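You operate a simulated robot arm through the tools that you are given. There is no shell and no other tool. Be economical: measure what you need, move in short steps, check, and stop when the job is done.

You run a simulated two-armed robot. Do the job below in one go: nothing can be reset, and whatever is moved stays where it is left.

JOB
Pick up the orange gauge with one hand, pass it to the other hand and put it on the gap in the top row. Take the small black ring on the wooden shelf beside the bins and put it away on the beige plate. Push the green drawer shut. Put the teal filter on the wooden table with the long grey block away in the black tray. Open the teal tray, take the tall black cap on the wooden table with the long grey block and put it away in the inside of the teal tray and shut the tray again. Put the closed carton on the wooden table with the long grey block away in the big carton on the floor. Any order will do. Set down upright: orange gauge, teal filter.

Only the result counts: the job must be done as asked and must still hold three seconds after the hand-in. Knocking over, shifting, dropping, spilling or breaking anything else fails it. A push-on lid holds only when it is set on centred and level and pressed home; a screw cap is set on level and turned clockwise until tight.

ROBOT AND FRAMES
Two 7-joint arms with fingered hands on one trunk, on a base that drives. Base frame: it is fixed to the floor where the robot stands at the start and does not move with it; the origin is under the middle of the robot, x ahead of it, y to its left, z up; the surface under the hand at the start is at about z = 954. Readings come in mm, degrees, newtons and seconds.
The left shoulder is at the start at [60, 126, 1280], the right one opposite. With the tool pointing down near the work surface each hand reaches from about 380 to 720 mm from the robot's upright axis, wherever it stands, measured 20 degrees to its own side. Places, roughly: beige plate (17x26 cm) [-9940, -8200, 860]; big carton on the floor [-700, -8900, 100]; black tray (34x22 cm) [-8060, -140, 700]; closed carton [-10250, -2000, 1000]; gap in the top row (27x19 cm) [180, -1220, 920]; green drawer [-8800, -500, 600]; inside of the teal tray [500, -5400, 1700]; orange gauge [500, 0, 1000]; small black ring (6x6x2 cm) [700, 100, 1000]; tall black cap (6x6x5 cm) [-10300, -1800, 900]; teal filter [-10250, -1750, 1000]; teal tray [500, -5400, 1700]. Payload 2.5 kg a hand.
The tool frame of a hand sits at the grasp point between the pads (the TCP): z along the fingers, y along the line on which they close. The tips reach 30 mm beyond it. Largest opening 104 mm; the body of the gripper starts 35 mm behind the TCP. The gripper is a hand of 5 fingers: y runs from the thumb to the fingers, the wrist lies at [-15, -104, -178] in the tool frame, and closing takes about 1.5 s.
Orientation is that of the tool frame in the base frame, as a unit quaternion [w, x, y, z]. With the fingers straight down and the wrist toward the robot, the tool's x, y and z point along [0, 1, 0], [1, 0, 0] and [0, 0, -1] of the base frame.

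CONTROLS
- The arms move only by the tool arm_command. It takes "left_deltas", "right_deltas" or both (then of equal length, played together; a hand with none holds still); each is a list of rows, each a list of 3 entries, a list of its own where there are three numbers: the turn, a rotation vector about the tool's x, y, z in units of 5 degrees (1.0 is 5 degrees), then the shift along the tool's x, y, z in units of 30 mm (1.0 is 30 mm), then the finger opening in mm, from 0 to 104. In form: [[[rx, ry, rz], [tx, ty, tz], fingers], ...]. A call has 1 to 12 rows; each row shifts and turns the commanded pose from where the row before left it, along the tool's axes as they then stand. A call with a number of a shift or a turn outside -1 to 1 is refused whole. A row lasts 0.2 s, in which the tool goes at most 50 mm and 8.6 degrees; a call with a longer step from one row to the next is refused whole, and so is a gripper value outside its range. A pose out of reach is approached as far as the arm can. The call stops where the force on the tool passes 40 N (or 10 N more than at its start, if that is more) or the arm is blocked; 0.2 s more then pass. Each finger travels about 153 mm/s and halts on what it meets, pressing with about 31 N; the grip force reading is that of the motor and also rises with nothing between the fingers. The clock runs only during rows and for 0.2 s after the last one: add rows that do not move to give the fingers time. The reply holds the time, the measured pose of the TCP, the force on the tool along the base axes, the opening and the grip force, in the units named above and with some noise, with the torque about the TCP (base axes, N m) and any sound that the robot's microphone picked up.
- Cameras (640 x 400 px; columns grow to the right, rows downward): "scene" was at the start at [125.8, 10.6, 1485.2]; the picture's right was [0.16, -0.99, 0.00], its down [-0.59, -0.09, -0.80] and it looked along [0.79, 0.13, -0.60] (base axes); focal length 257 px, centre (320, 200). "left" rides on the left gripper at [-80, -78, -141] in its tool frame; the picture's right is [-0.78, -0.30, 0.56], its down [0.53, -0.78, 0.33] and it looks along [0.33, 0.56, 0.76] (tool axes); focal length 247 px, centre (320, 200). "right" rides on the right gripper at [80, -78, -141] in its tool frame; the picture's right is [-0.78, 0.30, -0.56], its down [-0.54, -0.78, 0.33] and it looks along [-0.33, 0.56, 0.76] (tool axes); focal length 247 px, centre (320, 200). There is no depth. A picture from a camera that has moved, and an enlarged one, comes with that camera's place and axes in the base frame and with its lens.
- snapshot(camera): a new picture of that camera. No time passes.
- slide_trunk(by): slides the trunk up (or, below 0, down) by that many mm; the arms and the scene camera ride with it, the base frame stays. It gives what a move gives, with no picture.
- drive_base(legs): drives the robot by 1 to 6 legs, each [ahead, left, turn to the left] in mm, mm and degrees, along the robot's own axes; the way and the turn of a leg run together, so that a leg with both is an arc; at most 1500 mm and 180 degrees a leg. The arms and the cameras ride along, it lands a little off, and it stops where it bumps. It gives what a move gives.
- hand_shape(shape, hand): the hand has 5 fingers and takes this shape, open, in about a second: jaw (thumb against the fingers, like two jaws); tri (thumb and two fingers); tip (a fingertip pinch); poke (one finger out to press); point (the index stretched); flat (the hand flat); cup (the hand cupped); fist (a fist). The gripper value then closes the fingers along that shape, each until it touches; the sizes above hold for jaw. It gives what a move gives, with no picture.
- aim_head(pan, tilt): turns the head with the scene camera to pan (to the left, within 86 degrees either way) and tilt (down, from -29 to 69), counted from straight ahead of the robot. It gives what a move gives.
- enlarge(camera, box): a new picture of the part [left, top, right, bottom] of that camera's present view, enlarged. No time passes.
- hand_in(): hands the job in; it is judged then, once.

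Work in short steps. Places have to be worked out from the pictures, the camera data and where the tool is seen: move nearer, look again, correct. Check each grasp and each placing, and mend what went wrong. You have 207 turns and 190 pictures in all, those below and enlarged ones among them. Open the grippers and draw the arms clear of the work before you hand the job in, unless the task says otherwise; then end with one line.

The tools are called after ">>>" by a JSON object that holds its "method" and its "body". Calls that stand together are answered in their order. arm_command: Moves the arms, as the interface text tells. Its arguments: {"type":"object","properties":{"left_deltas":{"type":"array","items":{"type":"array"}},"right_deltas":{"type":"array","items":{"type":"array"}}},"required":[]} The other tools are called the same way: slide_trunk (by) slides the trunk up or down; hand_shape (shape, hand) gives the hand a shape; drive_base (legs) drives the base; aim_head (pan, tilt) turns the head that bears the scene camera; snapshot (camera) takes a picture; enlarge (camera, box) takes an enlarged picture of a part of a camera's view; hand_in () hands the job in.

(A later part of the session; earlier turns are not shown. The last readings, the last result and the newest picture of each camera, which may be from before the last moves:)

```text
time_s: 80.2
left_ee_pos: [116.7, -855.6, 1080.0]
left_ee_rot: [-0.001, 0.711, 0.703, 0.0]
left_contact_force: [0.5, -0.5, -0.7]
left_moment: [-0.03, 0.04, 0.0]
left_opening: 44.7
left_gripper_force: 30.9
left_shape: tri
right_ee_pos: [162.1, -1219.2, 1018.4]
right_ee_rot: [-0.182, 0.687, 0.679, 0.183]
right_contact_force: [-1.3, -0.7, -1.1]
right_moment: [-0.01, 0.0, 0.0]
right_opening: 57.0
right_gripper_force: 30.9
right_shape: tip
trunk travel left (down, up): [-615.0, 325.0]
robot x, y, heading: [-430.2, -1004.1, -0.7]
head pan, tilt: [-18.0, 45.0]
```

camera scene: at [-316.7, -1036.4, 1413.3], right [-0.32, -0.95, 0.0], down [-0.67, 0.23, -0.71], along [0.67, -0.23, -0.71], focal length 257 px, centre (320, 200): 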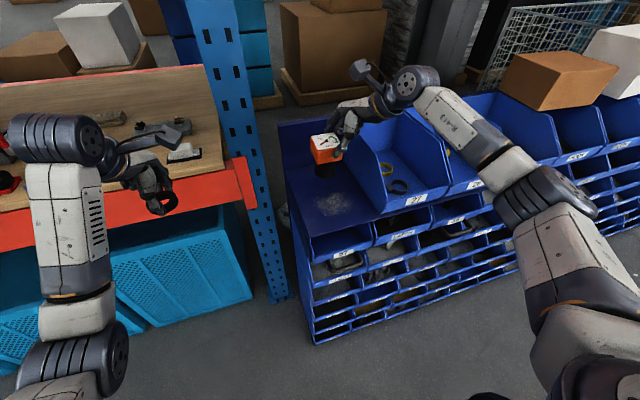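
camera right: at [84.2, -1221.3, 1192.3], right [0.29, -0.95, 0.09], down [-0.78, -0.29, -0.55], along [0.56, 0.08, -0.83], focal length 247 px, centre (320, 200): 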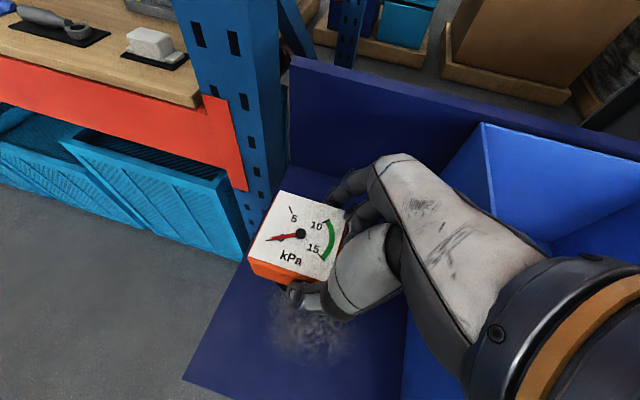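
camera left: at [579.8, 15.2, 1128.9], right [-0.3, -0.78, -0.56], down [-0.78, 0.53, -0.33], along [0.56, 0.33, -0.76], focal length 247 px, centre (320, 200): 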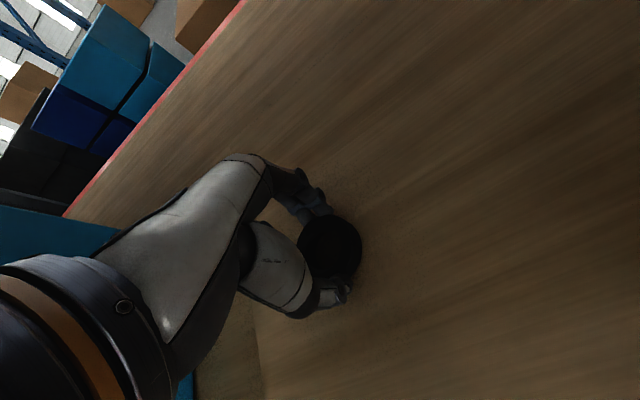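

Not touching yet, so I continue in 1.5 mm steps.

>>> {"method": "arm_command", "body": {"right_deltas": [[[0, 0, 0], [-0.03, 0, 0.045], 20], [[0, 0, 0], [-0.03, 0, 0.045], 20], [[0, 0, 0], [-0.03, 0, 0.045], 20], [[0, 0, 0], [0, 0, 0], 20]]}}

>>> {"method": "enlarge", "body": {"camera": "scene", "box": [260, 90, 460, 230]}}

```text
time_s: 81.2
left_ee_pos: [116.4, -856.0, 1079.1]
left_ee_rot: [0.0, 0.712, 0.702, 0.0]
left_contact_force: [-0.2, 0.1, -0.5]
left_moment: [0.02, 0.0, 0.01]
left_opening: 44.6
left_gripper_force: 31.6
left_shape: tri
right_ee_pos: [161.7, -1220.2, 1014.2]
right_ee_rot: [-0.182, 0.688, 0.678, 0.184]
right_contact_force: [-1.1, 0.3, -1.4]
right_moment: [-0.03, 0.01, 0.02]
right_opening: 56.8
right_gripper_force: 31.2
right_shape: tip
trunk travel left (down, up): [-615.0, 325.0]
robot x, y, heading: [-433.3, -1004.4, -0.8]
head pan, tilt: [-18.0, 45.0]
```

```text
2.86 times, centred on (360, 160) of scene
camera zoom: at [-316.6, -1036.5, 1413.3], right [-0.32, -0.95, 0.0], down [-0.67, 0.23, -0.71], along [0.67, -0.23, -0.71], focal length 734 px, centre (206, 314)
```

zoom: 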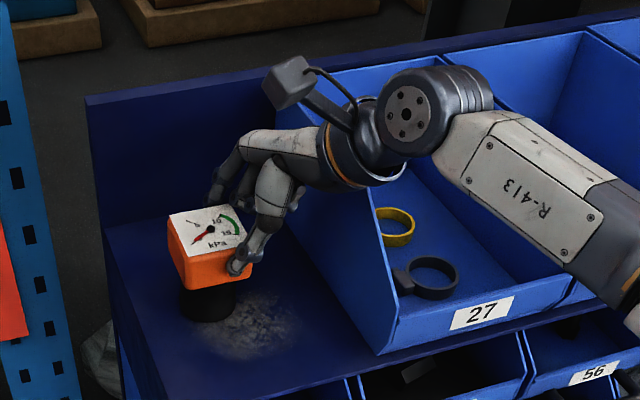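

Still no contact, so further small steps.

>>> {"method": "arm_command", "body": {"right_deltas": [[[0, 0, 0], [-0.033, 0, 0.058], 20], [[0, 0, 0], [-0.033, 0, 0.058], 20], [[0, 0, 0], [0, 0, 0], 20]]}}

>>> {"method": "arm_command", "body": {"right_deltas": [[[0, 0, 0], [-0.033, 0, 0.058], 20], [[0, 0, 0], [0, 0, 0], 20]]}}

```text
time_s: 82.0
left_ee_pos: [117.2, -855.8, 1079.4]
left_ee_rot: [0.0, 0.712, 0.703, 0.0]
left_contact_force: [0.5, -0.6, -0.2]
left_moment: [-0.03, 0.02, 0.01]
left_opening: 44.6
left_gripper_force: 30.3
left_shape: tri
right_ee_pos: [163.3, -1221.8, 1011.0]
right_ee_rot: [-0.182, 0.687, 0.679, 0.182]
right_contact_force: [-0.1, -0.1, -1.8]
right_moment: [-0.03, 0.01, 0.01]
right_opening: 56.8
right_gripper_force: 31.1
right_shape: tip
trunk travel left (down, up): [-615.0, 325.0]
robot x, y, heading: [-435.3, -1006.9, -0.7]
head pan, tilt: [-18.0, 45.0]
```

```text
time_s: 82.6
left_ee_pos: [117.4, -857.0, 1079.9]
left_ee_rot: [0.0, 0.712, 0.702, 0.001]
left_contact_force: [1.0, 0.1, -0.2]
left_moment: [-0.02, -0.03, -0.01]
left_opening: 44.6
left_gripper_force: 31.0
left_shape: tri
right_ee_pos: [162.3, -1220.1, 1009.4]
right_ee_rot: [-0.182, 0.687, 0.679, 0.183]
right_contact_force: [0.0, 0.5, -2.1]
right_moment: [-0.1, -0.01, -0.02]
right_opening: 56.9
right_gripper_force: 31.0
right_shape: tip
trunk travel left (down, up): [-615.0, 325.0]
robot x, y, heading: [-431.2, -1011.4, -0.5]
head pan, tilt: [-18.0, 45.0]
```

>>> {"method": "arm_command", "body": {"right_deltas": [[[0, 0, 0], [-0.033, 0, 0.058], 20], [[0, 0, 0], [-0.033, 0, 0.058], 20], [[0, 0, 0], [0, 0, 0], 20]]}}

>>> {"method": "snapshot", "body": {"camera": "right"}}

```text
time_s: 83.4
left_ee_pos: [116.6, -854.9, 1080.1]
left_ee_rot: [0.0, 0.712, 0.703, 0.0]
left_contact_force: [0.6, 0.6, -0.9]
left_moment: [0.0, 0.0, 0.0]
left_opening: 44.7
left_gripper_force: 30.6
left_shape: tri
right_ee_pos: [163.9, -1219.2, 1007.4]
right_ee_rot: [-0.182, 0.687, 0.679, 0.186]
right_contact_force: [1.8, -2.3, 8.5]
right_moment: [-0.01, 0.11, 0.01]
right_opening: 57.3
right_gripper_force: 30.6
right_shape: tip
trunk travel left (down, up): [-615.0, 325.0]
robot x, y, heading: [-436.1, -1012.4, -0.7]
head pan, tilt: [-18.0, 45.0]
```

```text
136 pictures are left
camera right: at [85.0, -1221.6, 1168.9], right [0.28, -0.95, 0.09], down [-0.78, -0.29, -0.56], along [0.56, 0.09, -0.82], focal length 247 px, centre (320, 200)
```

right: 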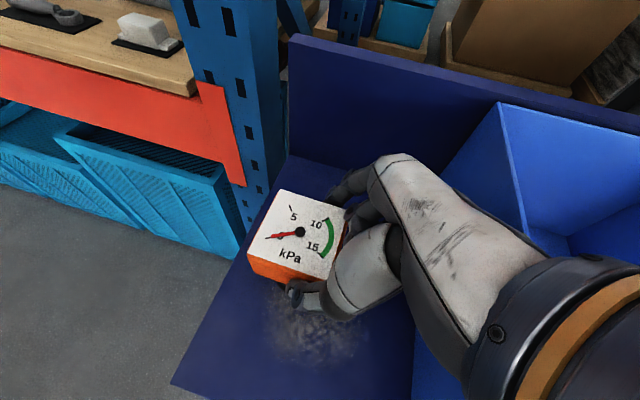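

Contact at about 10 N. I open the right hand and lift straight up.

>>> {"method": "arm_command", "body": {"right_deltas": [[[0, 0, 0], [0, 0, 0], 60], [[0, 0, 0], [0, 0, 0], 70], [[0, 0, 0], [0, 0, 0], 104], [[0, 0, 0], [0, 0, 0], 104], [[0, 0, 0], [0.25, 0, -0.43], 104], [[0, 0, 0], [0.5, 0, -0.86], 104], [[0, 0, 0], [0.5, 0, -0.86], 104], [[0, 0, 0], [0.5, 0, -0.86], 104], [[0, 0, 0], [0.5, 0, -0.86], 104], [[0, 0, 0], [0.5, 0, -0.86], 104], [[0, 0, 0], [0.5, 0, -0.86], 104]]}}

>>> {"method": "enlarge", "body": {"camera": "scene", "box": [260, 90, 460, 230]}}

>>> {"method": "snapshot", "body": {"camera": "right"}}

```text
time_s: 85.8
left_ee_pos: [117.2, -856.0, 1080.0]
left_ee_rot: [0.0, 0.711, 0.703, 0.0]
left_contact_force: [0.5, -0.3, 0.2]
left_moment: [0.01, -0.01, 0.02]
left_opening: 44.6
left_gripper_force: 31.2
left_shape: tri
right_ee_pos: [163.5, -1222.0, 1198.4]
right_ee_rot: [-0.182, 0.686, 0.68, 0.184]
right_contact_force: [0.7, -0.5, 0.2]
right_moment: [0.0, 0.0, 0.01]
right_opening: 103.7
right_gripper_force: 0.2
right_shape: tip
trunk travel left (down, up): [-615.0, 325.0]
robot x, y, heading: [-434.9, -1003.3, -0.6]
head pan, tilt: [-18.0, 45.0]
```

```text
2.86 times, centred on (360, 160) of scene
camera zoom: at [-317.0, -1036.2, 1413.3], right [-0.32, -0.95, 0.0], down [-0.67, 0.23, -0.71], along [0.67, -0.23, -0.71], focal length 734 px, centre (206, 314)
```

zoom: 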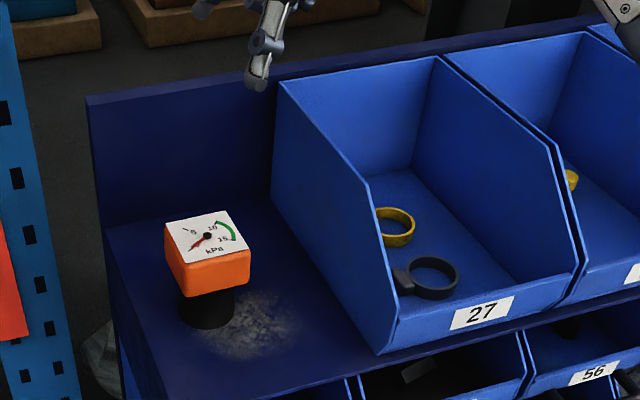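

```text
134 pictures are left
camera right: at [85.8, -1222.5, 1359.5], right [0.29, -0.95, 0.09], down [-0.78, -0.29, -0.55], along [0.56, 0.08, -0.83], focal length 247 px, centre (320, 200)
```

right: 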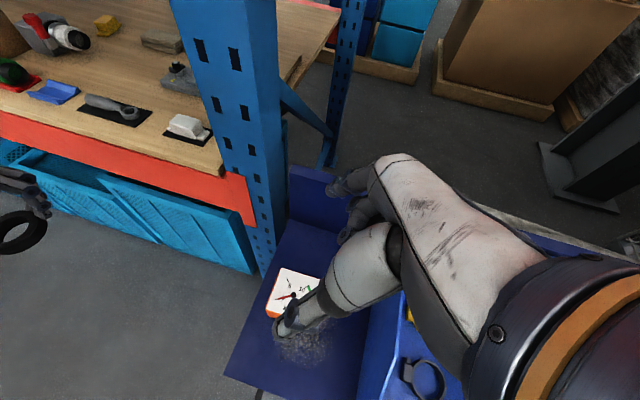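

The gauge stands upright in the gap. I back away, retract both arms for travel, and look around for the route.

>>> {"method": "drive_base", "body": {"legs": [[-400, 0, 0]]}}

>>> {"method": "arm_command", "body": {"left_deltas": [[[0, 0, 0], [0.3, -0.9, 0], 20], [[0, 0, 0], [0.3, -0.9, 0], 20], [[0, 0, 0], [0.3, -0.9, 0], 20], [[0, 0, 0], [0.3, -0.9, 0], 20], [[0, 0, 0], [0, 0, 0], 20], [[0, 0, 0], [0, 0, 0], 20], [[0, 0, 0], [0, 0, 0], 20], [[0, 0, 0], [0, 0, 0], 20]], "right_deltas": [[[0, -1, 0], [0, -0.7, 0], 104], [[0, -1, 0], [0, -0.7, 0], 104], [[0, -1, 0], [0, -0.7, 0], 104], [[0, -1, 0], [0, -0.7, 0], 104], [[0, -1, 0], [0, -0.7, 0], 104], [[0, -1, 0], [0, -0.7, 0], 104], [[0, 0, 0], [0, -0.7, 0], 104], [[0, 0, 0], [0, -0.7, 0], 104]]}}

>>> {"method": "aim_head", "body": {"pan": 80, "tilt": 5}}

>>> {"method": "snapshot", "body": {"camera": "scene"}}

>>> {"method": "aim_head", "body": {"pan": -80, "tilt": 5}}

>>> {"method": "snapshot", "body": {"camera": "scene"}}

```text
time_s: 88.3
left_ee_pos: [-282.8, -853.6, 1079.6]
left_ee_rot: [0.0, 0.712, 0.702, 0.0]
left_contact_force: [0.3, 0.0, -0.3]
left_moment: [-0.02, 0.03, -0.01]
left_opening: 44.6
left_gripper_force: 30.7
left_shape: tri
right_ee_pos: [-237.3, -1218.9, 1198.3]
right_ee_rot: [-0.181, 0.688, 0.678, 0.184]
right_contact_force: [-0.1, 0.5, 0.3]
right_moment: [0.01, 0.0, -0.02]
right_opening: 103.8
right_gripper_force: 0.0
right_shape: tip
trunk travel left (down, up): [-615.0, 325.0]
robot x, y, heading: [-835.2, -1001.4, -0.6]
head pan, tilt: [-18.0, 45.0]
```

```text
time_s: 90.1
left_ee_pos: [-389.0, -814.7, 1082.7]
left_ee_rot: [0.0, 0.713, 0.702, 0.0]
left_contact_force: [-0.5, 0.5, -0.3]
left_moment: [0.04, -0.01, 0.01]
left_opening: 44.6
left_gripper_force: 31.3
left_shape: tri
right_ee_pos: [-406.8, -1215.3, 1195.4]
right_ee_rot: [0.0, 0.712, 0.702, -0.001]
right_contact_force: [0.2, 0.1, 0.0]
right_moment: [-0.01, -0.02, -0.01]
right_opening: 103.6
right_gripper_force: 0.0
right_shape: tip
trunk travel left (down, up): [-615.0, 325.0]
robot x, y, heading: [-833.3, -999.9, -1.2]
head pan, tilt: [-18.0, 45.0]
```

```text
time_s: 91.8
left_ee_pos: [-389.1, -815.0, 1082.2]
left_ee_rot: [0.0, 0.713, 0.701, 0.0]
left_contact_force: [0.4, -0.1, -0.3]
left_moment: [0.01, -0.03, 0.01]
left_opening: 44.7
left_gripper_force: 31.0
left_shape: tri
right_ee_pos: [-407.7, -1216.6, 1196.6]
right_ee_rot: [-0.001, 0.712, 0.702, -0.001]
right_contact_force: [0.1, -0.5, -0.3]
right_moment: [0.02, 0.03, -0.02]
right_opening: 103.6
right_gripper_force: 0.1
right_shape: tip
trunk travel left (down, up): [-615.0, 325.0]
robot x, y, heading: [-830.8, -1000.5, -1.0]
head pan, tilt: [80.0, 5.0]
```

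```text
133 pictures are left
camera scene: at [-776.6, -915.0, 1476.3], right [0.98, -0.19, 0.0], down [-0.02, -0.09, -1.0], along [0.19, 0.98, -0.09], focal length 257 px, centre (320, 200)
```

scene: 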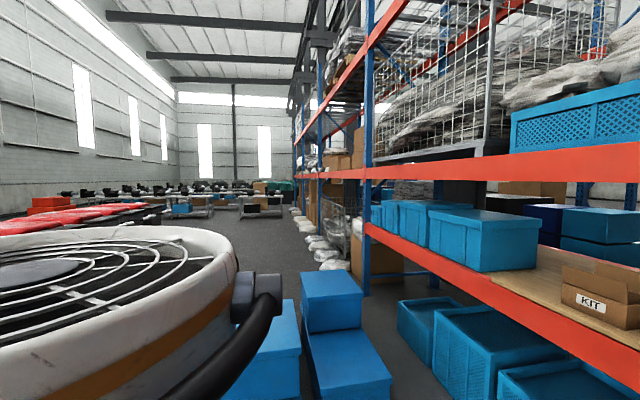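

```text
time_s: 94.3
left_ee_pos: [-387.5, -815.0, 1082.6]
left_ee_rot: [0.0, 0.713, 0.702, 0.0]
left_contact_force: [0.5, -0.2, -0.6]
left_moment: [0.01, -0.01, -0.02]
left_opening: 44.3
left_gripper_force: 30.9
left_shape: tri
right_ee_pos: [-405.8, -1216.4, 1196.4]
right_ee_rot: [-0.001, 0.713, 0.702, -0.001]
right_contact_force: [-0.3, 0.1, 0.9]
right_moment: [0.01, -0.02, 0.01]
right_opening: 103.7
right_gripper_force: 0.0
right_shape: tip
trunk travel left (down, up): [-615.0, 325.0]
robot x, y, heading: [-832.7, -1001.9, -1.0]
head pan, tilt: [-80.0, 5.0]
```

```text
132 pictures are left
camera scene: at [-779.4, -1095.8, 1476.4], right [-0.99, -0.16, 0.0], down [-0.01, 0.09, -1.0], along [0.16, -0.98, -0.09], focal length 257 px, centre (320, 200)
```

scene: 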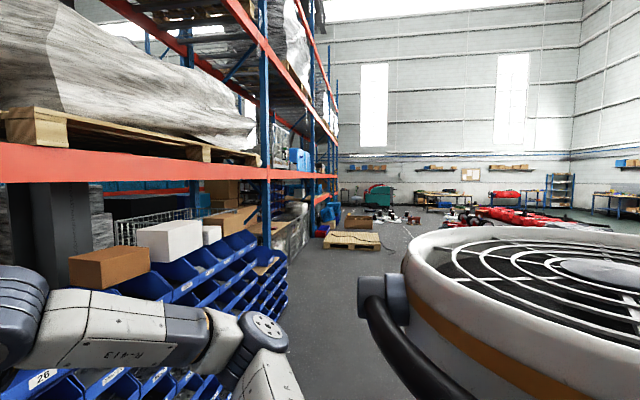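

There are machines to the west, but I need a view in the travel direction. I turn the robot right to face the plate's direction and look.

>>> {"method": "drive_base", "body": {"legs": [[0, 0, -130]]}}

>>> {"method": "aim_head", "body": {"pan": 0, "tilt": 8}}

>>> {"method": "snapshot", "body": {"camera": "scene"}}

>>> {"method": "aim_head", "body": {"pan": -60, "tilt": 8}}

>>> {"method": "snapshot", "body": {"camera": "scene"}}

```text
time_s: 100.1
left_ee_pos: [-981.6, -1461.1, 1083.3]
left_ee_rot: [0.001, 0.935, -0.355, 0.0]
left_contact_force: [0.1, 0.3, 0.3]
left_moment: [-0.01, 0.01, -0.04]
left_opening: 43.9
left_gripper_force: 30.9
left_shape: tri
right_ee_pos: [-1275.9, -1185.9, 1195.2]
right_ee_rot: [0.0, 0.935, -0.354, 0.0]
right_contact_force: [0.0, 0.0, -0.5]
right_moment: [0.02, 0.0, -0.01]
right_opening: 103.6
right_gripper_force: 0.0
right_shape: tip
trunk travel left (down, up): [-615.0, 325.0]
robot x, y, heading: [-834.5, -1002.7, -131.6]
head pan, tilt: [-80.0, 5.0]
```

```text
time_s: 101.6
left_ee_pos: [-982.2, -1462.6, 1082.4]
left_ee_rot: [0.0, 0.935, -0.354, 0.0]
left_contact_force: [-0.4, 0.4, -0.2]
left_moment: [0.05, 0.02, 0.01]
left_opening: 44.2
left_gripper_force: 31.1
left_shape: tri
right_ee_pos: [-1275.4, -1185.9, 1195.5]
right_ee_rot: [-0.001, 0.935, -0.354, 0.0]
right_contact_force: [0.1, 0.0, -0.1]
right_moment: [0.01, -0.04, 0.0]
right_opening: 103.6
right_gripper_force: 0.2
right_shape: tip
trunk travel left (down, up): [-615.0, 325.0]
robot x, y, heading: [-834.2, -1000.3, -131.6]
head pan, tilt: [0.0, 8.0]
```

```text
131 pictures are left
camera scene: at [-922.0, -1103.8, 1471.5], right [-0.75, 0.66, 0.0], down [0.09, 0.1, -0.99], along [-0.66, -0.74, -0.14], focal length 257 px, centre (320, 200)
```

scene: 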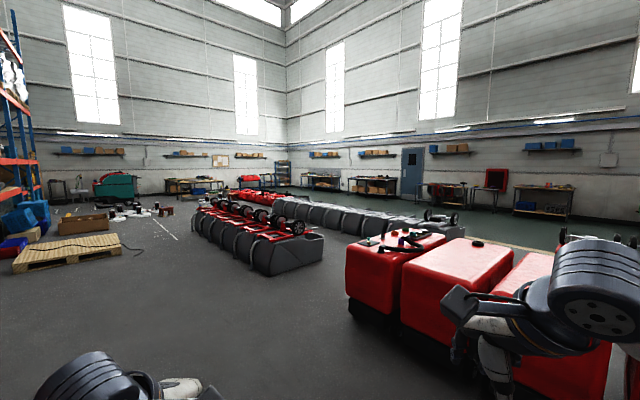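

```text
time_s: 102.9
left_ee_pos: [-981.6, -1460.8, 1082.9]
left_ee_rot: [0.0, 0.935, -0.354, 0.0]
left_contact_force: [-1.2, 0.0, 0.7]
left_moment: [0.02, 0.0, 0.0]
left_opening: 44.0
left_gripper_force: 30.0
left_shape: tri
right_ee_pos: [-1275.0, -1185.7, 1195.2]
right_ee_rot: [-0.001, 0.935, -0.354, 0.0]
right_contact_force: [-0.4, -0.2, -0.4]
right_moment: [-0.01, 0.02, -0.01]
right_opening: 103.6
right_gripper_force: 0.1
right_shape: tip
trunk travel left (down, up): [-615.0, 325.0]
robot x, y, heading: [-833.0, -1002.1, -131.6]
head pan, tilt: [-60.0, 8.0]
```

```text
130 pictures are left
camera scene: at [-951.3, -1016.1, 1471.5], right [0.2, 0.98, 0.0], down [0.14, -0.03, -0.99], along [-0.97, 0.2, -0.14], focal length 257 px, centre (320, 200)
```

scene: 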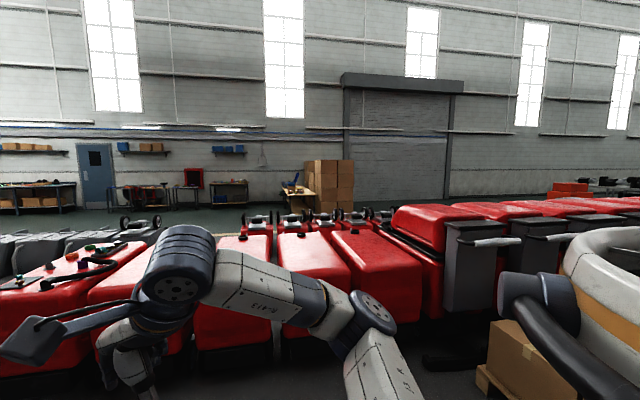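

Machine rows lie at x of about -2700: red ones north of y of about -2600, grey ones from about -3900 southward. The aisle at x of about -1850 looks free, so I drive down it to about [-1850, -5000] and look.

>>> {"method": "drive_base", "body": {"legs": [[0, 0, 27.3], [1375, 0, 0], [1375, 0, 0], [1375, 0, 0]]}}

>>> {"method": "aim_head", "body": {"pan": -30, "tilt": 10}}

>>> {"method": "snapshot", "body": {"camera": "scene"}}

```text
time_s: 124.3
left_ee_pos: [-1715.1, -5531.5, 1082.7]
left_ee_rot: [0.0, 0.993, -0.116, 0.0]
left_contact_force: [0.1, 0.5, -0.1]
left_moment: [0.0, -0.01, -0.02]
left_opening: 44.0
left_gripper_force: 30.8
left_shape: tri
right_ee_pos: [-2103.2, -5428.8, 1195.7]
right_ee_rot: [0.0, 0.993, -0.115, 0.0]
right_contact_force: [-0.9, -0.4, -0.1]
right_moment: [0.01, 0.01, -0.03]
right_opening: 103.5
right_gripper_force: 0.0
right_shape: tip
trunk travel left (down, up): [-615.0, 325.0]
robot x, y, heading: [-1800.2, -5053.2, -103.4]
head pan, tilt: [-60.0, 8.0]
```

```text
time_s: 125.2
left_ee_pos: [-1715.5, -5532.0, 1082.1]
left_ee_rot: [0.0, 0.993, -0.115, 0.0]
left_contact_force: [0.0, 0.3, 0.2]
left_moment: [-0.03, 0.02, 0.05]
left_opening: 44.3
left_gripper_force: 30.8
left_shape: tri
right_ee_pos: [-2103.5, -5429.1, 1195.0]
right_ee_rot: [0.0, 0.993, -0.115, 0.001]
right_contact_force: [0.5, -1.0, 0.1]
right_moment: [0.01, -0.02, 0.03]
right_opening: 103.7
right_gripper_force: 0.0
right_shape: tip
trunk travel left (down, up): [-615.0, 325.0]
robot x, y, heading: [-1802.2, -5055.0, -103.2]
head pan, tilt: [-30.0, 10.0]
```

```text
129 pictures are left
camera scene: at [-1874.8, -5167.0, 1468.3], right [-0.73, 0.69, 0.0], down [0.12, 0.13, -0.98], along [-0.68, -0.72, -0.17], focal length 257 px, centre (320, 200)
```

scene: 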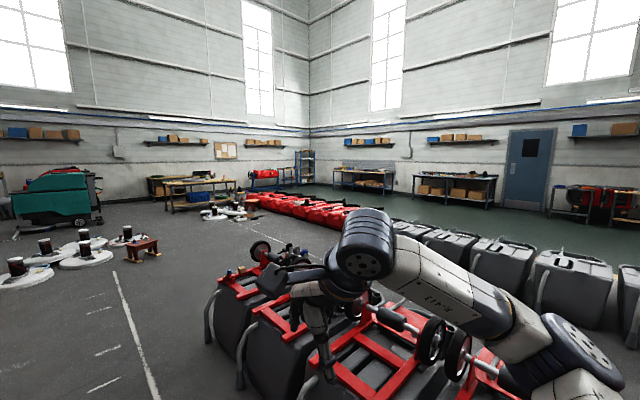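

The first grey row ends near y of -7300. The second row, at x of about -5400, runs far south, so I need to find a gap in it. I drive on to y of about -7000 and look west.

>>> {"method": "drive_base", "body": {"legs": [[1000, 0, 6], [1000, 0, 6]]}}

>>> {"method": "aim_head", "body": {"pan": -50, "tilt": 10}}

>>> {"method": "snapshot", "body": {"camera": "scene"}}

>>> {"method": "aim_head", "body": {"pan": -86, "tilt": 10}}

>>> {"method": "snapshot", "body": {"camera": "scene"}}

```text
time_s: 135.4
left_ee_pos: [-1816.1, -7517.9, 1081.8]
left_ee_rot: [0.0, 1.0, 0.004, 0.001]
left_contact_force: [-0.3, -0.5, -0.8]
left_moment: [-0.01, 0.01, 0.01]
left_opening: 43.8
left_gripper_force: 31.2
left_shape: tri
right_ee_pos: [-2216.6, -7510.0, 1196.3]
right_ee_rot: [0.0, 1.0, 0.003, 0.0]
right_contact_force: [0.3, 0.6, 0.2]
right_moment: [0.01, -0.01, -0.01]
right_opening: 103.9
right_gripper_force: 0.0
right_shape: tip
trunk travel left (down, up): [-615.0, 325.0]
robot x, y, heading: [-2011.7, -7078.8, -89.5]
head pan, tilt: [-30.0, 10.0]
```

```text
time_s: 136.2
left_ee_pos: [-1814.9, -7517.2, 1081.5]
left_ee_rot: [0.0, 1.0, 0.005, 0.0]
left_contact_force: [0.3, -0.3, -0.5]
left_moment: [0.0, 0.01, 0.02]
left_opening: 43.9
left_gripper_force: 30.8
left_shape: tri
right_ee_pos: [-2216.6, -7509.1, 1195.6]
right_ee_rot: [0.0, 1.0, 0.004, 0.0]
right_contact_force: [0.3, 0.1, 0.1]
right_moment: [0.02, 0.05, 0.02]
right_opening: 103.7
right_gripper_force: 0.1
right_shape: tip
trunk travel left (down, up): [-615.0, 325.0]
robot x, y, heading: [-2012.7, -7078.3, -89.6]
head pan, tilt: [-50.0, 10.0]
```

```text
128 pictures are left
camera scene: at [-2083.1, -7179.7, 1468.3], right [-0.65, 0.76, 0.0], down [0.13, 0.11, -0.98], along [-0.75, -0.64, -0.17], focal length 257 px, centre (320, 200)
```

scene: 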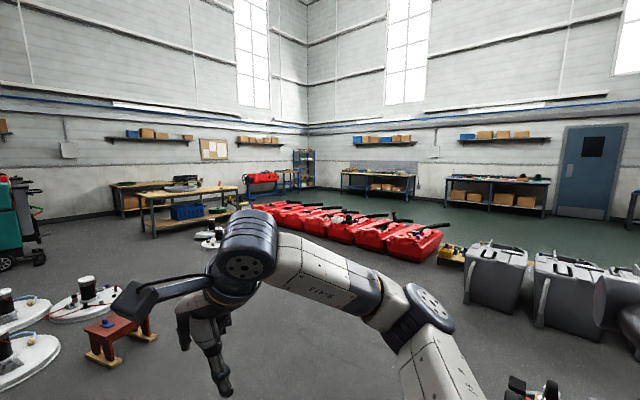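

```text
time_s: 137.2
left_ee_pos: [-1815.6, -7515.8, 1082.7]
left_ee_rot: [0.0, 1.0, 0.005, 0.0]
left_contact_force: [-0.2, 0.1, -0.3]
left_moment: [0.01, -0.01, 0.03]
left_opening: 44.0
left_gripper_force: 31.4
left_shape: tri
right_ee_pos: [-2217.7, -7508.6, 1195.3]
right_ee_rot: [0.0, 1.0, 0.005, -0.001]
right_contact_force: [-0.2, 0.4, 0.6]
right_moment: [0.01, 0.06, -0.05]
right_opening: 103.8
right_gripper_force: 0.0
right_shape: tip
trunk travel left (down, up): [-615.0, 325.0]
robot x, y, heading: [-2011.7, -7073.0, -89.5]
head pan, tilt: [-85.9, 10.0]
```

```text
127 pictures are left
camera scene: at [-2105.2, -7126.7, 1468.3], right [-0.08, 1.0, 0.0], down [0.17, 0.01, -0.98], along [-0.98, -0.08, -0.17], focal length 257 px, centre (320, 200)
```

scene: 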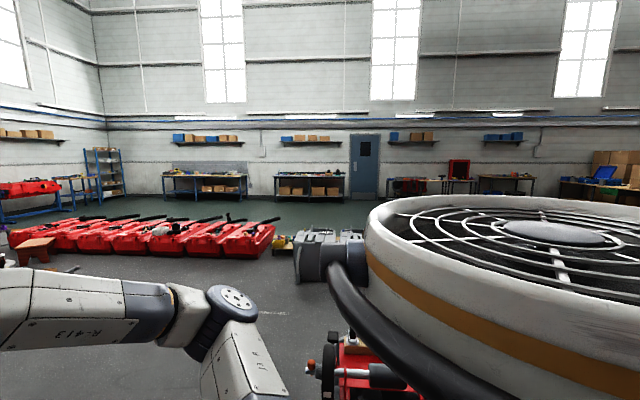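

The gap between the red and grey groups in the second row is too tight. I'll check the south end of the red row with a zoom.

>>> {"method": "aim_head", "body": {"pan": -40, "tilt": 10}}

>>> {"method": "enlarge", "body": {"camera": "scene", "box": [180, 140, 420, 290]}}

```text
time_s: 138.3
left_ee_pos: [-1814.9, -7516.6, 1082.2]
left_ee_rot: [0.0, 1.0, 0.005, 0.001]
left_contact_force: [-1.3, -0.5, -1.3]
left_moment: [0.04, 0.02, -0.01]
left_opening: 44.1
left_gripper_force: 31.0
left_shape: tri
right_ee_pos: [-2217.6, -7509.4, 1196.0]
right_ee_rot: [0.0, 1.0, 0.005, 0.0]
right_contact_force: [-0.4, -0.6, 0.4]
right_moment: [0.02, -0.02, 0.02]
right_opening: 103.8
right_gripper_force: 0.1
right_shape: tip
trunk travel left (down, up): [-615.0, 325.0]
robot x, y, heading: [-2011.4, -7077.8, -89.6]
head pan, tilt: [-40.0, 10.0]
```

```text
2.67 times, centred on (300, 215) of scene
camera zoom: at [-2071.7, -7190.9, 1468.3], right [-0.77, 0.64, 0.0], down [0.11, 0.13, -0.98], along [-0.63, -0.76, -0.17], focal length 685 px, centre (373, 160)
```

zoom: 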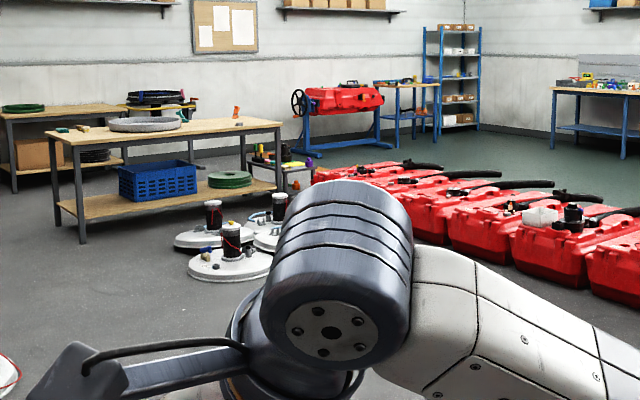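

The south end looks blocked by a trolley and bench. I'll go around the south end of the first row into the middle aisle, at x of about -4050, and look north for a passage in the second row.

>>> {"method": "drive_base", "body": {"legs": [[1100, 0, 0], [0, 0, -90], [1030, 0, 0], [1030, 0, 0]]}}

>>> {"method": "aim_head", "body": {"pan": -70, "tilt": 10}}

>>> {"method": "snapshot", "body": {"camera": "scene"}}

>>> {"method": "aim_head", "body": {"pan": 10, "tilt": 20}}

>>> {"method": "snapshot", "body": {"camera": "scene"}}

```text
time_s: 157.6
left_ee_pos: [-4512.8, -8306.3, 1081.5]
left_ee_rot: [0.0, -0.697, 0.717, -0.001]
left_contact_force: [-0.4, 0.2, -0.1]
left_moment: [-0.01, 0.03, -0.01]
left_opening: 44.0
left_gripper_force: 31.2
left_shape: tri
right_ee_pos: [-4489.6, -7903.3, 1195.4]
right_ee_rot: [0.0, -0.699, 0.715, 0.0]
right_contact_force: [-0.3, 0.4, 0.9]
right_moment: [0.01, 0.0, 0.0]
right_opening: 103.8
right_gripper_force: 0.0
right_shape: tip
trunk travel left (down, up): [-615.0, 325.0]
robot x, y, heading: [-4065.7, -8116.8, 178.6]
head pan, tilt: [-40.0, 10.0]
```

```text
time_s: 158.5
left_ee_pos: [-4512.3, -8305.0, 1082.1]
left_ee_rot: [0.0, -0.698, 0.716, -0.001]
left_contact_force: [-0.8, 0.6, 0.1]
left_moment: [-0.02, 0.03, 0.01]
left_opening: 43.5
left_gripper_force: 31.2
left_shape: tri
right_ee_pos: [-4489.3, -7902.5, 1195.7]
right_ee_rot: [-0.001, -0.698, 0.716, 0.0]
right_contact_force: [0.5, -0.3, -0.6]
right_moment: [0.02, 0.01, -0.01]
right_opening: 103.5
right_gripper_force: 0.0
right_shape: tip
trunk travel left (down, up): [-615.0, 325.0]
robot x, y, heading: [-4065.9, -8118.1, 178.4]
head pan, tilt: [-70.0, 10.0]
```

```text
125 pictures are left
camera scene: at [-4134.1, -8036.0, 1468.3], right [0.95, 0.32, 0.0], down [0.06, -0.16, -0.98], along [-0.31, 0.93, -0.17], focal length 257 px, centre (320, 200)
```

scene: 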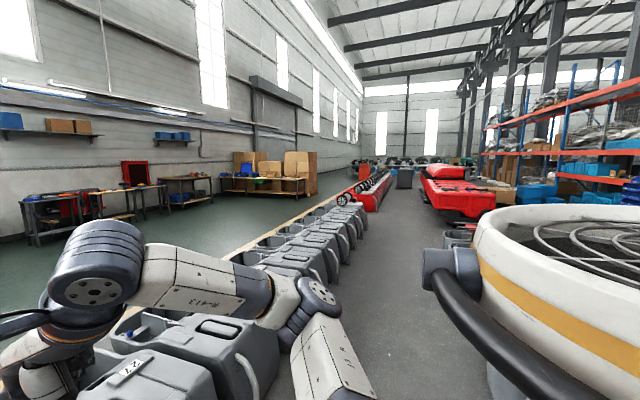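

```text
time_s: 160.1
left_ee_pos: [-4512.2, -8304.6, 1082.0]
left_ee_rot: [0.0, -0.698, 0.716, 0.0]
left_contact_force: [0.3, 0.1, -0.3]
left_moment: [-0.02, 0.0, 0.03]
left_opening: 43.6
left_gripper_force: 30.9
left_shape: tri
right_ee_pos: [-4489.5, -7902.9, 1195.7]
right_ee_rot: [-0.001, -0.699, 0.715, 0.0]
right_contact_force: [0.2, -0.2, 0.0]
right_moment: [-0.03, 0.02, -0.02]
right_opening: 103.6
right_gripper_force: 0.0
right_shape: tip
trunk travel left (down, up): [-615.0, 325.0]
robot x, y, heading: [-4066.5, -8123.0, 178.7]
head pan, tilt: [10.0, 20.0]
```

```text
124 pictures are left
camera scene: at [-4196.5, -8137.9, 1452.0], right [-0.15, 0.99, 0.0], down [0.34, 0.05, -0.94], along [-0.93, -0.14, -0.34], focal length 257 px, centre (320, 200)
```

scene: 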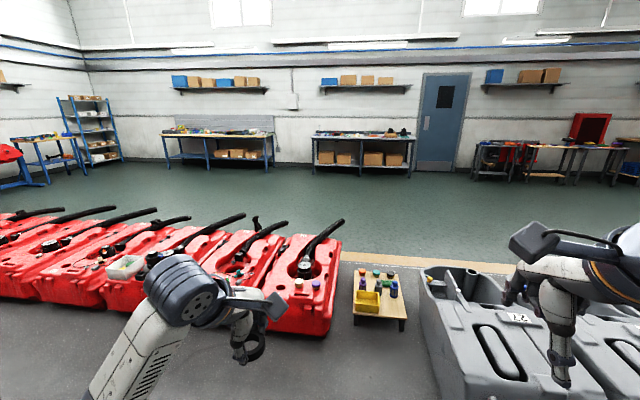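

Row 2's grey group seems to end near y of -3500 and a red group to start further on. I zoom in to verify that passage.

>>> {"method": "aim_head", "body": {"pan": -75, "tilt": 8}}

>>> {"method": "enlarge", "body": {"camera": "scene", "box": [220, 150, 420, 275]}}

```text
time_s: 161.7
left_ee_pos: [-4511.3, -8304.9, 1081.9]
left_ee_rot: [0.0, -0.698, 0.716, -0.001]
left_contact_force: [0.4, 1.1, -0.3]
left_moment: [0.01, 0.03, -0.03]
left_opening: 43.9
left_gripper_force: 31.0
left_shape: tri
right_ee_pos: [-4489.9, -7903.0, 1196.4]
right_ee_rot: [0.0, -0.698, 0.716, 0.0]
right_contact_force: [0.2, -0.1, -0.4]
right_moment: [0.01, -0.01, -0.01]
right_opening: 103.4
right_gripper_force: 0.1
right_shape: tip
trunk travel left (down, up): [-615.0, 325.0]
robot x, y, heading: [-4061.1, -8121.9, 178.5]
head pan, tilt: [-75.0, 8.0]
```

```text
3.20 times, centred on (320, 212) of scene
camera zoom: at [-4126.2, -8034.1, 1471.5], right [0.97, 0.23, 0.0], down [0.03, -0.14, -0.99], along [-0.23, 0.96, -0.14], focal length 822 px, centre (320, 160)
```

zoom: 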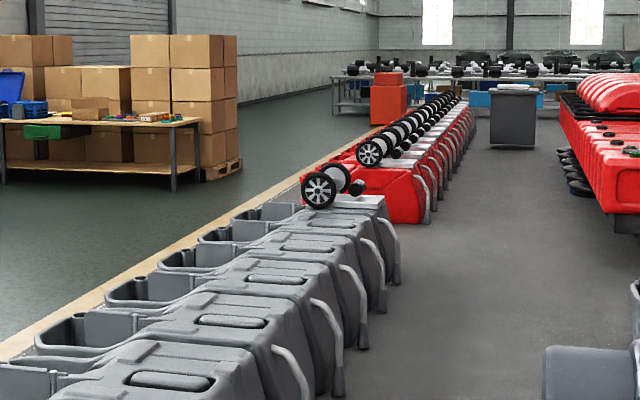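

There appears to be a passage in row 2 around y of -3000. I drive up the middle aisle to about y = -4300 and look.

>>> {"method": "drive_base", "body": {"legs": [[0, 0, -88.5], [1280, 0, 0], [1280, 0, 0], [1280, 0, 0]]}}

>>> {"method": "aim_head", "body": {"pan": 35, "tilt": 15}}

>>> {"method": "snapshot", "body": {"camera": "scene"}}

```text
time_s: 183.9
left_ee_pos: [-4309.8, -3860.2, 1083.9]
left_ee_rot: [-0.001, -0.002, 1.0, 0.0]
left_contact_force: [0.3, -0.7, 0.3]
left_moment: [0.01, -0.02, 0.02]
left_opening: 43.6
left_gripper_force: 30.8
left_shape: tri
right_ee_pos: [-3907.5, -3870.3, 1194.5]
right_ee_rot: [0.0, 0.0, 1.0, 0.0]
right_contact_force: [-0.2, -0.8, -0.1]
right_moment: [0.0, -0.02, 0.02]
right_opening: 103.7
right_gripper_force: 0.0
right_shape: tip
trunk travel left (down, up): [-615.0, 325.0]
robot x, y, heading: [-4114.1, -4302.7, 90.0]
head pan, tilt: [-75.0, 8.0]
```

```text
time_s: 185.8
left_ee_pos: [-4309.3, -3860.5, 1083.1]
left_ee_rot: [0.0, -0.001, 1.0, 0.0]
left_contact_force: [-0.5, -0.5, 0.7]
left_moment: [-0.02, -0.01, -0.06]
left_opening: 43.8
left_gripper_force: 31.4
left_shape: tri
right_ee_pos: [-3907.5, -3872.7, 1196.6]
right_ee_rot: [0.001, 0.0, 1.0, 0.0]
right_contact_force: [-0.3, -0.2, 0.2]
right_moment: [-0.02, 0.0, -0.02]
right_opening: 104.0
right_gripper_force: 0.1
right_shape: tip
trunk travel left (down, up): [-615.0, 325.0]
robot x, y, heading: [-4115.5, -4304.7, 90.2]
head pan, tilt: [35.0, 15.0]
```

```text
122 pictures are left
camera scene: at [-4168.9, -4188.8, 1460.2], right [0.82, 0.57, 0.0], down [0.15, -0.21, -0.97], along [-0.55, 0.79, -0.26], focal length 257 px, centre (320, 200)
```

scene: 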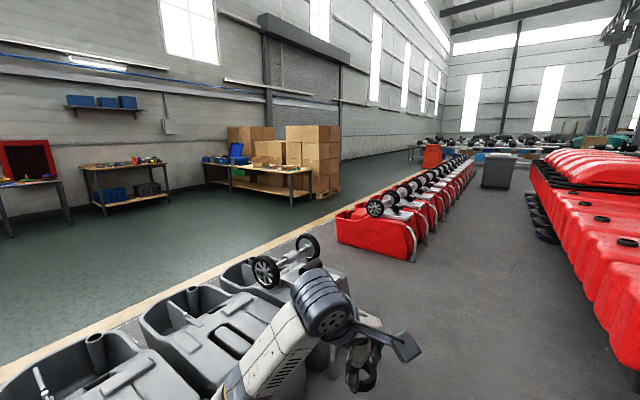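

The passage runs from y of about -2900 to -1400. I drive to y = -2150, turn west and go through to x of about -8500, toward the wooden table.

>>> {"method": "drive_base", "body": {"legs": [[1075, 0, 0], [1075, 0, 0], [0, 0, 90], [1460, 0, 0], [1460, 0, 0], [1460, 0, 0]]}}

>>> {"method": "aim_head", "body": {"pan": 0, "tilt": 15}}

>>> {"method": "snapshot", "body": {"camera": "scene"}}

>>> {"method": "aim_head", "body": {"pan": -55, "tilt": 20}}

>>> {"method": "snapshot", "body": {"camera": "scene"}}

```text
time_s: 220.6
left_ee_pos: [-8861.2, -2561.9, 1083.3]
left_ee_rot: [0.0, 0.714, -0.7, -0.001]
left_contact_force: [-0.3, 0.4, -0.6]
left_moment: [-0.02, 0.03, 0.02]
left_opening: 43.6
left_gripper_force: 30.9
left_shape: tri
right_ee_pos: [-8857.4, -2158.4, 1195.0]
right_ee_rot: [0.0, 0.715, -0.7, 0.0]
right_contact_force: [1.0, 0.3, -0.6]
right_moment: [0.0, 0.0, -0.01]
right_opening: 103.9
right_gripper_force: 0.1
right_shape: tip
trunk travel left (down, up): [-615.0, 325.0]
robot x, y, heading: [-8420.6, -2355.3, -178.6]
head pan, tilt: [35.0, 15.0]
```

```text
time_s: 221.6
left_ee_pos: [-8860.1, -2561.5, 1083.3]
left_ee_rot: [0.0, 0.714, -0.7, 0.0]
left_contact_force: [0.3, -0.1, -0.1]
left_moment: [0.02, -0.01, 0.0]
left_opening: 43.4
left_gripper_force: 30.7
left_shape: tri
right_ee_pos: [-8857.3, -2160.5, 1195.6]
right_ee_rot: [0.0, 0.715, -0.7, 0.0]
right_contact_force: [-0.7, 1.1, -0.2]
right_moment: [0.01, 0.0, 0.04]
right_opening: 103.7
right_gripper_force: 0.0
right_shape: tip
trunk travel left (down, up): [-615.0, 325.0]
robot x, y, heading: [-8421.9, -2356.5, -178.9]
head pan, tilt: [0.0, 15.0]
```

```text
121 pictures are left
camera scene: at [-8556.1, -2364.5, 1460.2], right [-0.02, 1.0, 0.0], down [0.26, 0.01, -0.97], along [-0.97, -0.02, -0.26], focal length 257 px, centre (320, 200)
```

scene: 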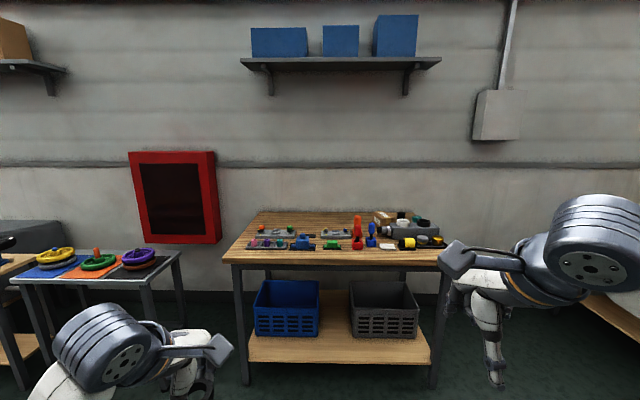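

```text
time_s: 222.8
left_ee_pos: [-8861.1, -2560.3, 1081.9]
left_ee_rot: [0.0, 0.715, -0.7, 0.0]
left_contact_force: [0.6, 0.3, -0.2]
left_moment: [0.0, 0.01, -0.01]
left_opening: 43.5
left_gripper_force: 31.3
left_shape: tri
right_ee_pos: [-8856.5, -2159.4, 1196.2]
right_ee_rot: [0.0, 0.714, -0.7, 0.0]
right_contact_force: [0.5, -0.2, -0.3]
right_moment: [0.02, -0.01, 0.02]
right_opening: 103.9
right_gripper_force: 0.0
right_shape: tip
trunk travel left (down, up): [-615.0, 325.0]
robot x, y, heading: [-8421.4, -2358.0, -179.0]
head pan, tilt: [-55.0, 20.0]
```

```text
120 pictures are left
camera scene: at [-8517.7, -2287.4, 1452.0], right [0.81, 0.59, 0.0], down [0.2, -0.28, -0.94], along [-0.56, 0.76, -0.34], focal length 257 px, centre (320, 200)
```

scene: 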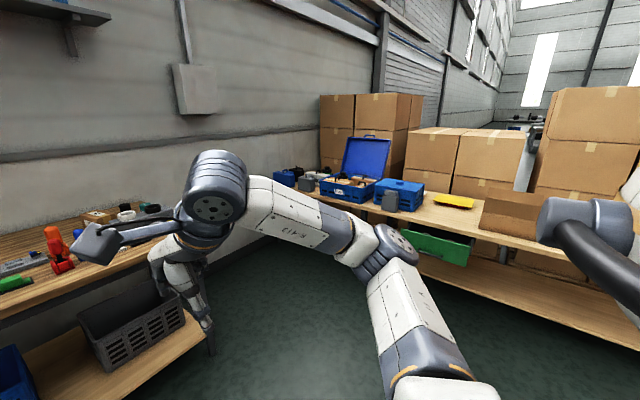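

The table's right end is near y of -1800 and there's floor space north of it, so I'll approach from that side. First I zoom in on the items.

>>> {"method": "aim_head", "body": {"pan": -8, "tilt": 15}}

>>> {"method": "enlarge", "body": {"camera": "scene", "box": [190, 190, 430, 290]}}

>>> {"method": "aim_head", "body": {"pan": -65, "tilt": 20}}

>>> {"method": "enlarge", "body": {"camera": "scene", "box": [180, 120, 560, 330]}}

```text
time_s: 224.0
left_ee_pos: [-8861.5, -2561.4, 1083.1]
left_ee_rot: [0.001, 0.714, -0.7, 0.0]
left_contact_force: [0.6, 0.0, -0.5]
left_moment: [0.05, -0.01, -0.03]
left_opening: 43.4
left_gripper_force: 30.9
left_shape: tri
right_ee_pos: [-8857.5, -2158.9, 1195.4]
right_ee_rot: [-0.001, 0.714, -0.7, 0.001]
right_contact_force: [0.3, 0.3, 0.5]
right_moment: [0.01, -0.02, 0.0]
right_opening: 104.0
right_gripper_force: 0.0
right_shape: tip
trunk travel left (down, up): [-615.0, 325.0]
robot x, y, heading: [-8425.9, -2358.0, -178.9]
head pan, tilt: [-8.0, 15.0]
```

```text
2.67 times, centred on (310, 240) of scene
camera zoom: at [-8555.4, -2351.3, 1460.1], right [0.12, 0.99, 0.0], down [0.26, -0.03, -0.97], along [-0.96, 0.12, -0.26], focal length 685 px, centre (347, 93)
```

zoom: 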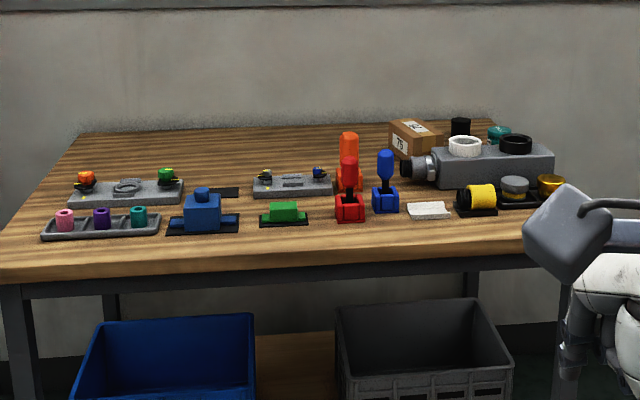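

```text
time_s: 225.3
left_ee_pos: [-8861.5, -2562.3, 1083.3]
left_ee_rot: [0.0, 0.714, -0.7, 0.0]
left_contact_force: [0.7, 0.0, -0.3]
left_moment: [-0.05, -0.03, 0.01]
left_opening: 43.4
left_gripper_force: 30.9
left_shape: tri
right_ee_pos: [-8856.5, -2157.7, 1196.7]
right_ee_rot: [0.0, 0.714, -0.7, 0.0]
right_contact_force: [0.2, 0.4, 0.6]
right_moment: [0.0, 0.0, -0.01]
right_opening: 103.8
right_gripper_force: 0.1
right_shape: tip
trunk travel left (down, up): [-615.0, 325.0]
robot x, y, heading: [-8424.3, -2360.0, -179.0]
head pan, tilt: [-65.0, 20.0]
```

```text
1.68 times, centred on (370, 225) of scene
camera zoom: at [-8503.8, -2279.0, 1452.0], right [0.9, 0.44, 0.0], down [0.15, -0.31, -0.94], along [-0.42, 0.84, -0.34], focal length 433 px, centre (236, 158)
```

zoom: 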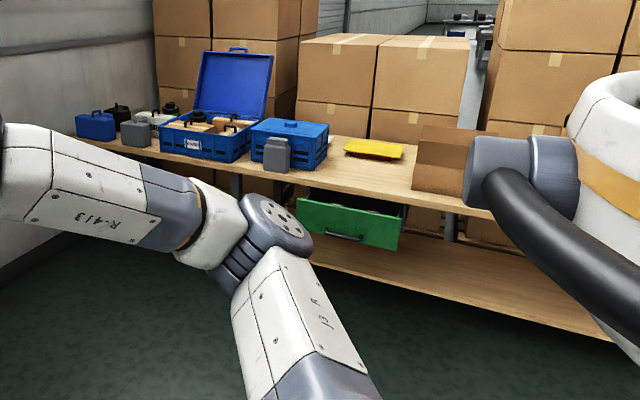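

The filter, cap and carton sit along the back of the table, near x of -10200 to -10300, behind the grey block. I go north of the table, turn to face south, and look.

>>> {"method": "drive_base", "body": {"legs": [[0, -1150, 0], [980, 0, 0], [0, 0, 89]]}}

>>> {"method": "aim_head", "body": {"pan": -35, "tilt": 35}}

>>> {"method": "snapshot", "body": {"camera": "scene"}}

```text
time_s: 239.5
left_ee_pos: [-9219.9, -1676.9, 1082.9]
left_ee_rot: [0.0, 1.0, -0.004, -0.001]
left_contact_force: [-0.5, 0.0, 0.4]
left_moment: [0.03, 0.01, 0.02]
left_opening: 43.1
left_gripper_force: 31.7
left_shape: tri
right_ee_pos: [-9621.2, -1662.1, 1195.6]
right_ee_rot: [0.0, 1.0, -0.003, 0.0]
right_contact_force: [0.1, 0.4, 1.0]
right_moment: [0.02, 0.03, 0.01]
right_opening: 103.8
right_gripper_force: 0.2
right_shape: tip
trunk travel left (down, up): [-615.0, 325.0]
robot x, y, heading: [-9408.2, -1233.4, -90.4]
head pan, tilt: [-65.0, 20.0]
```

```text
time_s: 240.4
left_ee_pos: [-9218.1, -1677.1, 1083.1]
left_ee_rot: [-0.001, 1.0, -0.003, 0.0]
left_contact_force: [0.1, 0.6, -1.0]
left_moment: [0.03, 0.0, 0.01]
left_opening: 43.3
left_gripper_force: 30.8
left_shape: tri
right_ee_pos: [-9621.2, -1661.3, 1196.1]
right_ee_rot: [0.0, 1.0, -0.003, 0.0]
right_contact_force: [-0.1, -0.5, -0.2]
right_moment: [-0.04, 0.0, 0.03]
right_opening: 103.5
right_gripper_force: 0.0
right_shape: tip
trunk travel left (down, up): [-615.0, 325.0]
robot x, y, heading: [-9411.3, -1233.6, -90.6]
head pan, tilt: [-35.0, 35.0]
```

```text
117 pictures are left
camera scene: at [-9461.4, -1347.7, 1428.2], right [-0.81, 0.58, 0.0], down [0.33, 0.47, -0.82], along [-0.47, -0.67, -0.57], focal length 257 px, centre (320, 200)
```

scene: 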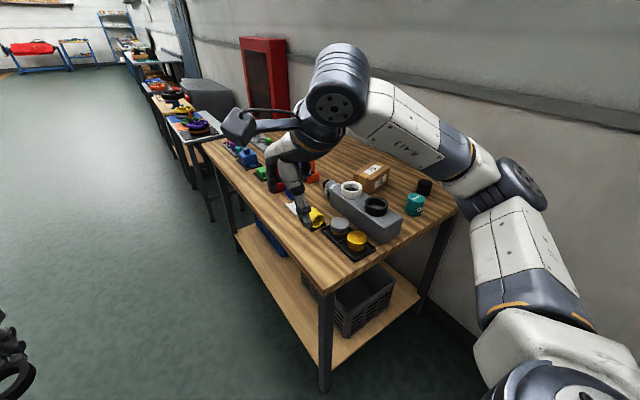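

The items are clear now: filter about [-10150, -1747], cap about [-10335, -1840], carton about [-10180, -1985], and the table's right edge at y of -1675. I strafe right 540 mm.

>>> {"method": "drive_base", "body": {"legs": [[0, -540, 0]]}}

>>> {"method": "aim_head", "body": {"pan": -20, "tilt": 50}}

>>> {"method": "snapshot", "body": {"camera": "scene"}}

>>> {"method": "snapshot", "body": {"camera": "right"}}

```text
time_s: 243.6
left_ee_pos: [-9759.9, -1672.6, 1082.7]
left_ee_rot: [0.0, 1.0, 0.0, 0.0]
left_contact_force: [0.4, 0.3, -1.2]
left_moment: [0.04, 0.0, -0.02]
left_opening: 43.4
left_gripper_force: 30.7
left_shape: tri
right_ee_pos: [-10160.6, -1661.9, 1195.0]
right_ee_rot: [0.0, 1.0, 0.0, -0.001]
right_contact_force: [-0.2, 0.1, 0.0]
right_moment: [-0.02, -0.03, -0.01]
right_opening: 103.5
right_gripper_force: 0.1
right_shape: tip
trunk travel left (down, up): [-615.0, 325.0]
robot x, y, heading: [-9954.6, -1232.9, -89.9]
head pan, tilt: [-35.0, 35.0]
```

```text
time_s: 244.3
left_ee_pos: [-9757.4, -1673.7, 1081.4]
left_ee_rot: [0.0, 1.0, 0.0, 0.001]
left_contact_force: [0.3, 0.3, 0.3]
left_moment: [0.0, -0.01, 0.0]
left_opening: 43.3
left_gripper_force: 31.4
left_shape: tri
right_ee_pos: [-10160.4, -1661.9, 1196.6]
right_ee_rot: [0.0, 1.0, 0.0, 0.0]
right_contact_force: [0.6, -0.2, 0.8]
right_moment: [-0.03, 0.01, 0.0]
right_opening: 103.8
right_gripper_force: 0.1
right_shape: tip
trunk travel left (down, up): [-615.0, 325.0]
robot x, y, heading: [-9948.8, -1230.5, -90.2]
head pan, tilt: [-20.0, 50.0]
```

```text
116 pictures are left
camera scene: at [-9978.8, -1346.6, 1406.5], right [-0.94, 0.34, 0.0], down [0.26, 0.72, -0.64], along [-0.22, -0.6, -0.77], focal length 257 px, centre (320, 200)
```

scene: 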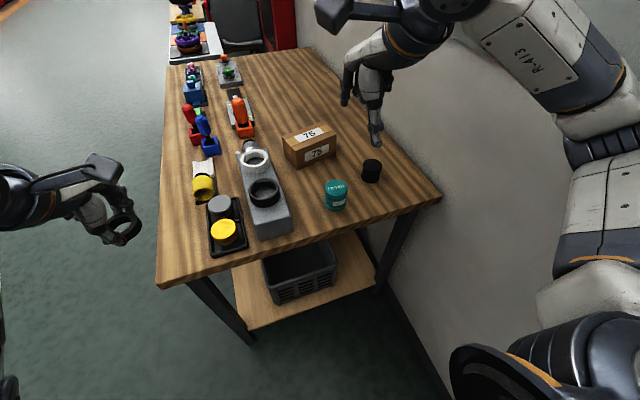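

```text
115 pictures are left
camera right: at [-10080.3, -1585.2, 1336.3], right [-0.78, -0.3, 0.56], down [-0.54, 0.78, -0.33], along [-0.33, -0.56, -0.76], focal length 247 px, centre (320, 200)
```

right: 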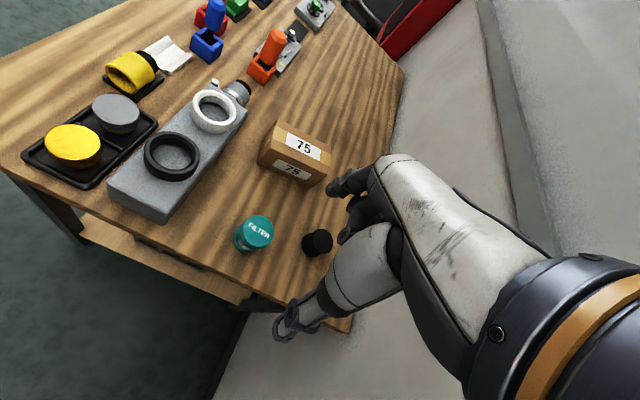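

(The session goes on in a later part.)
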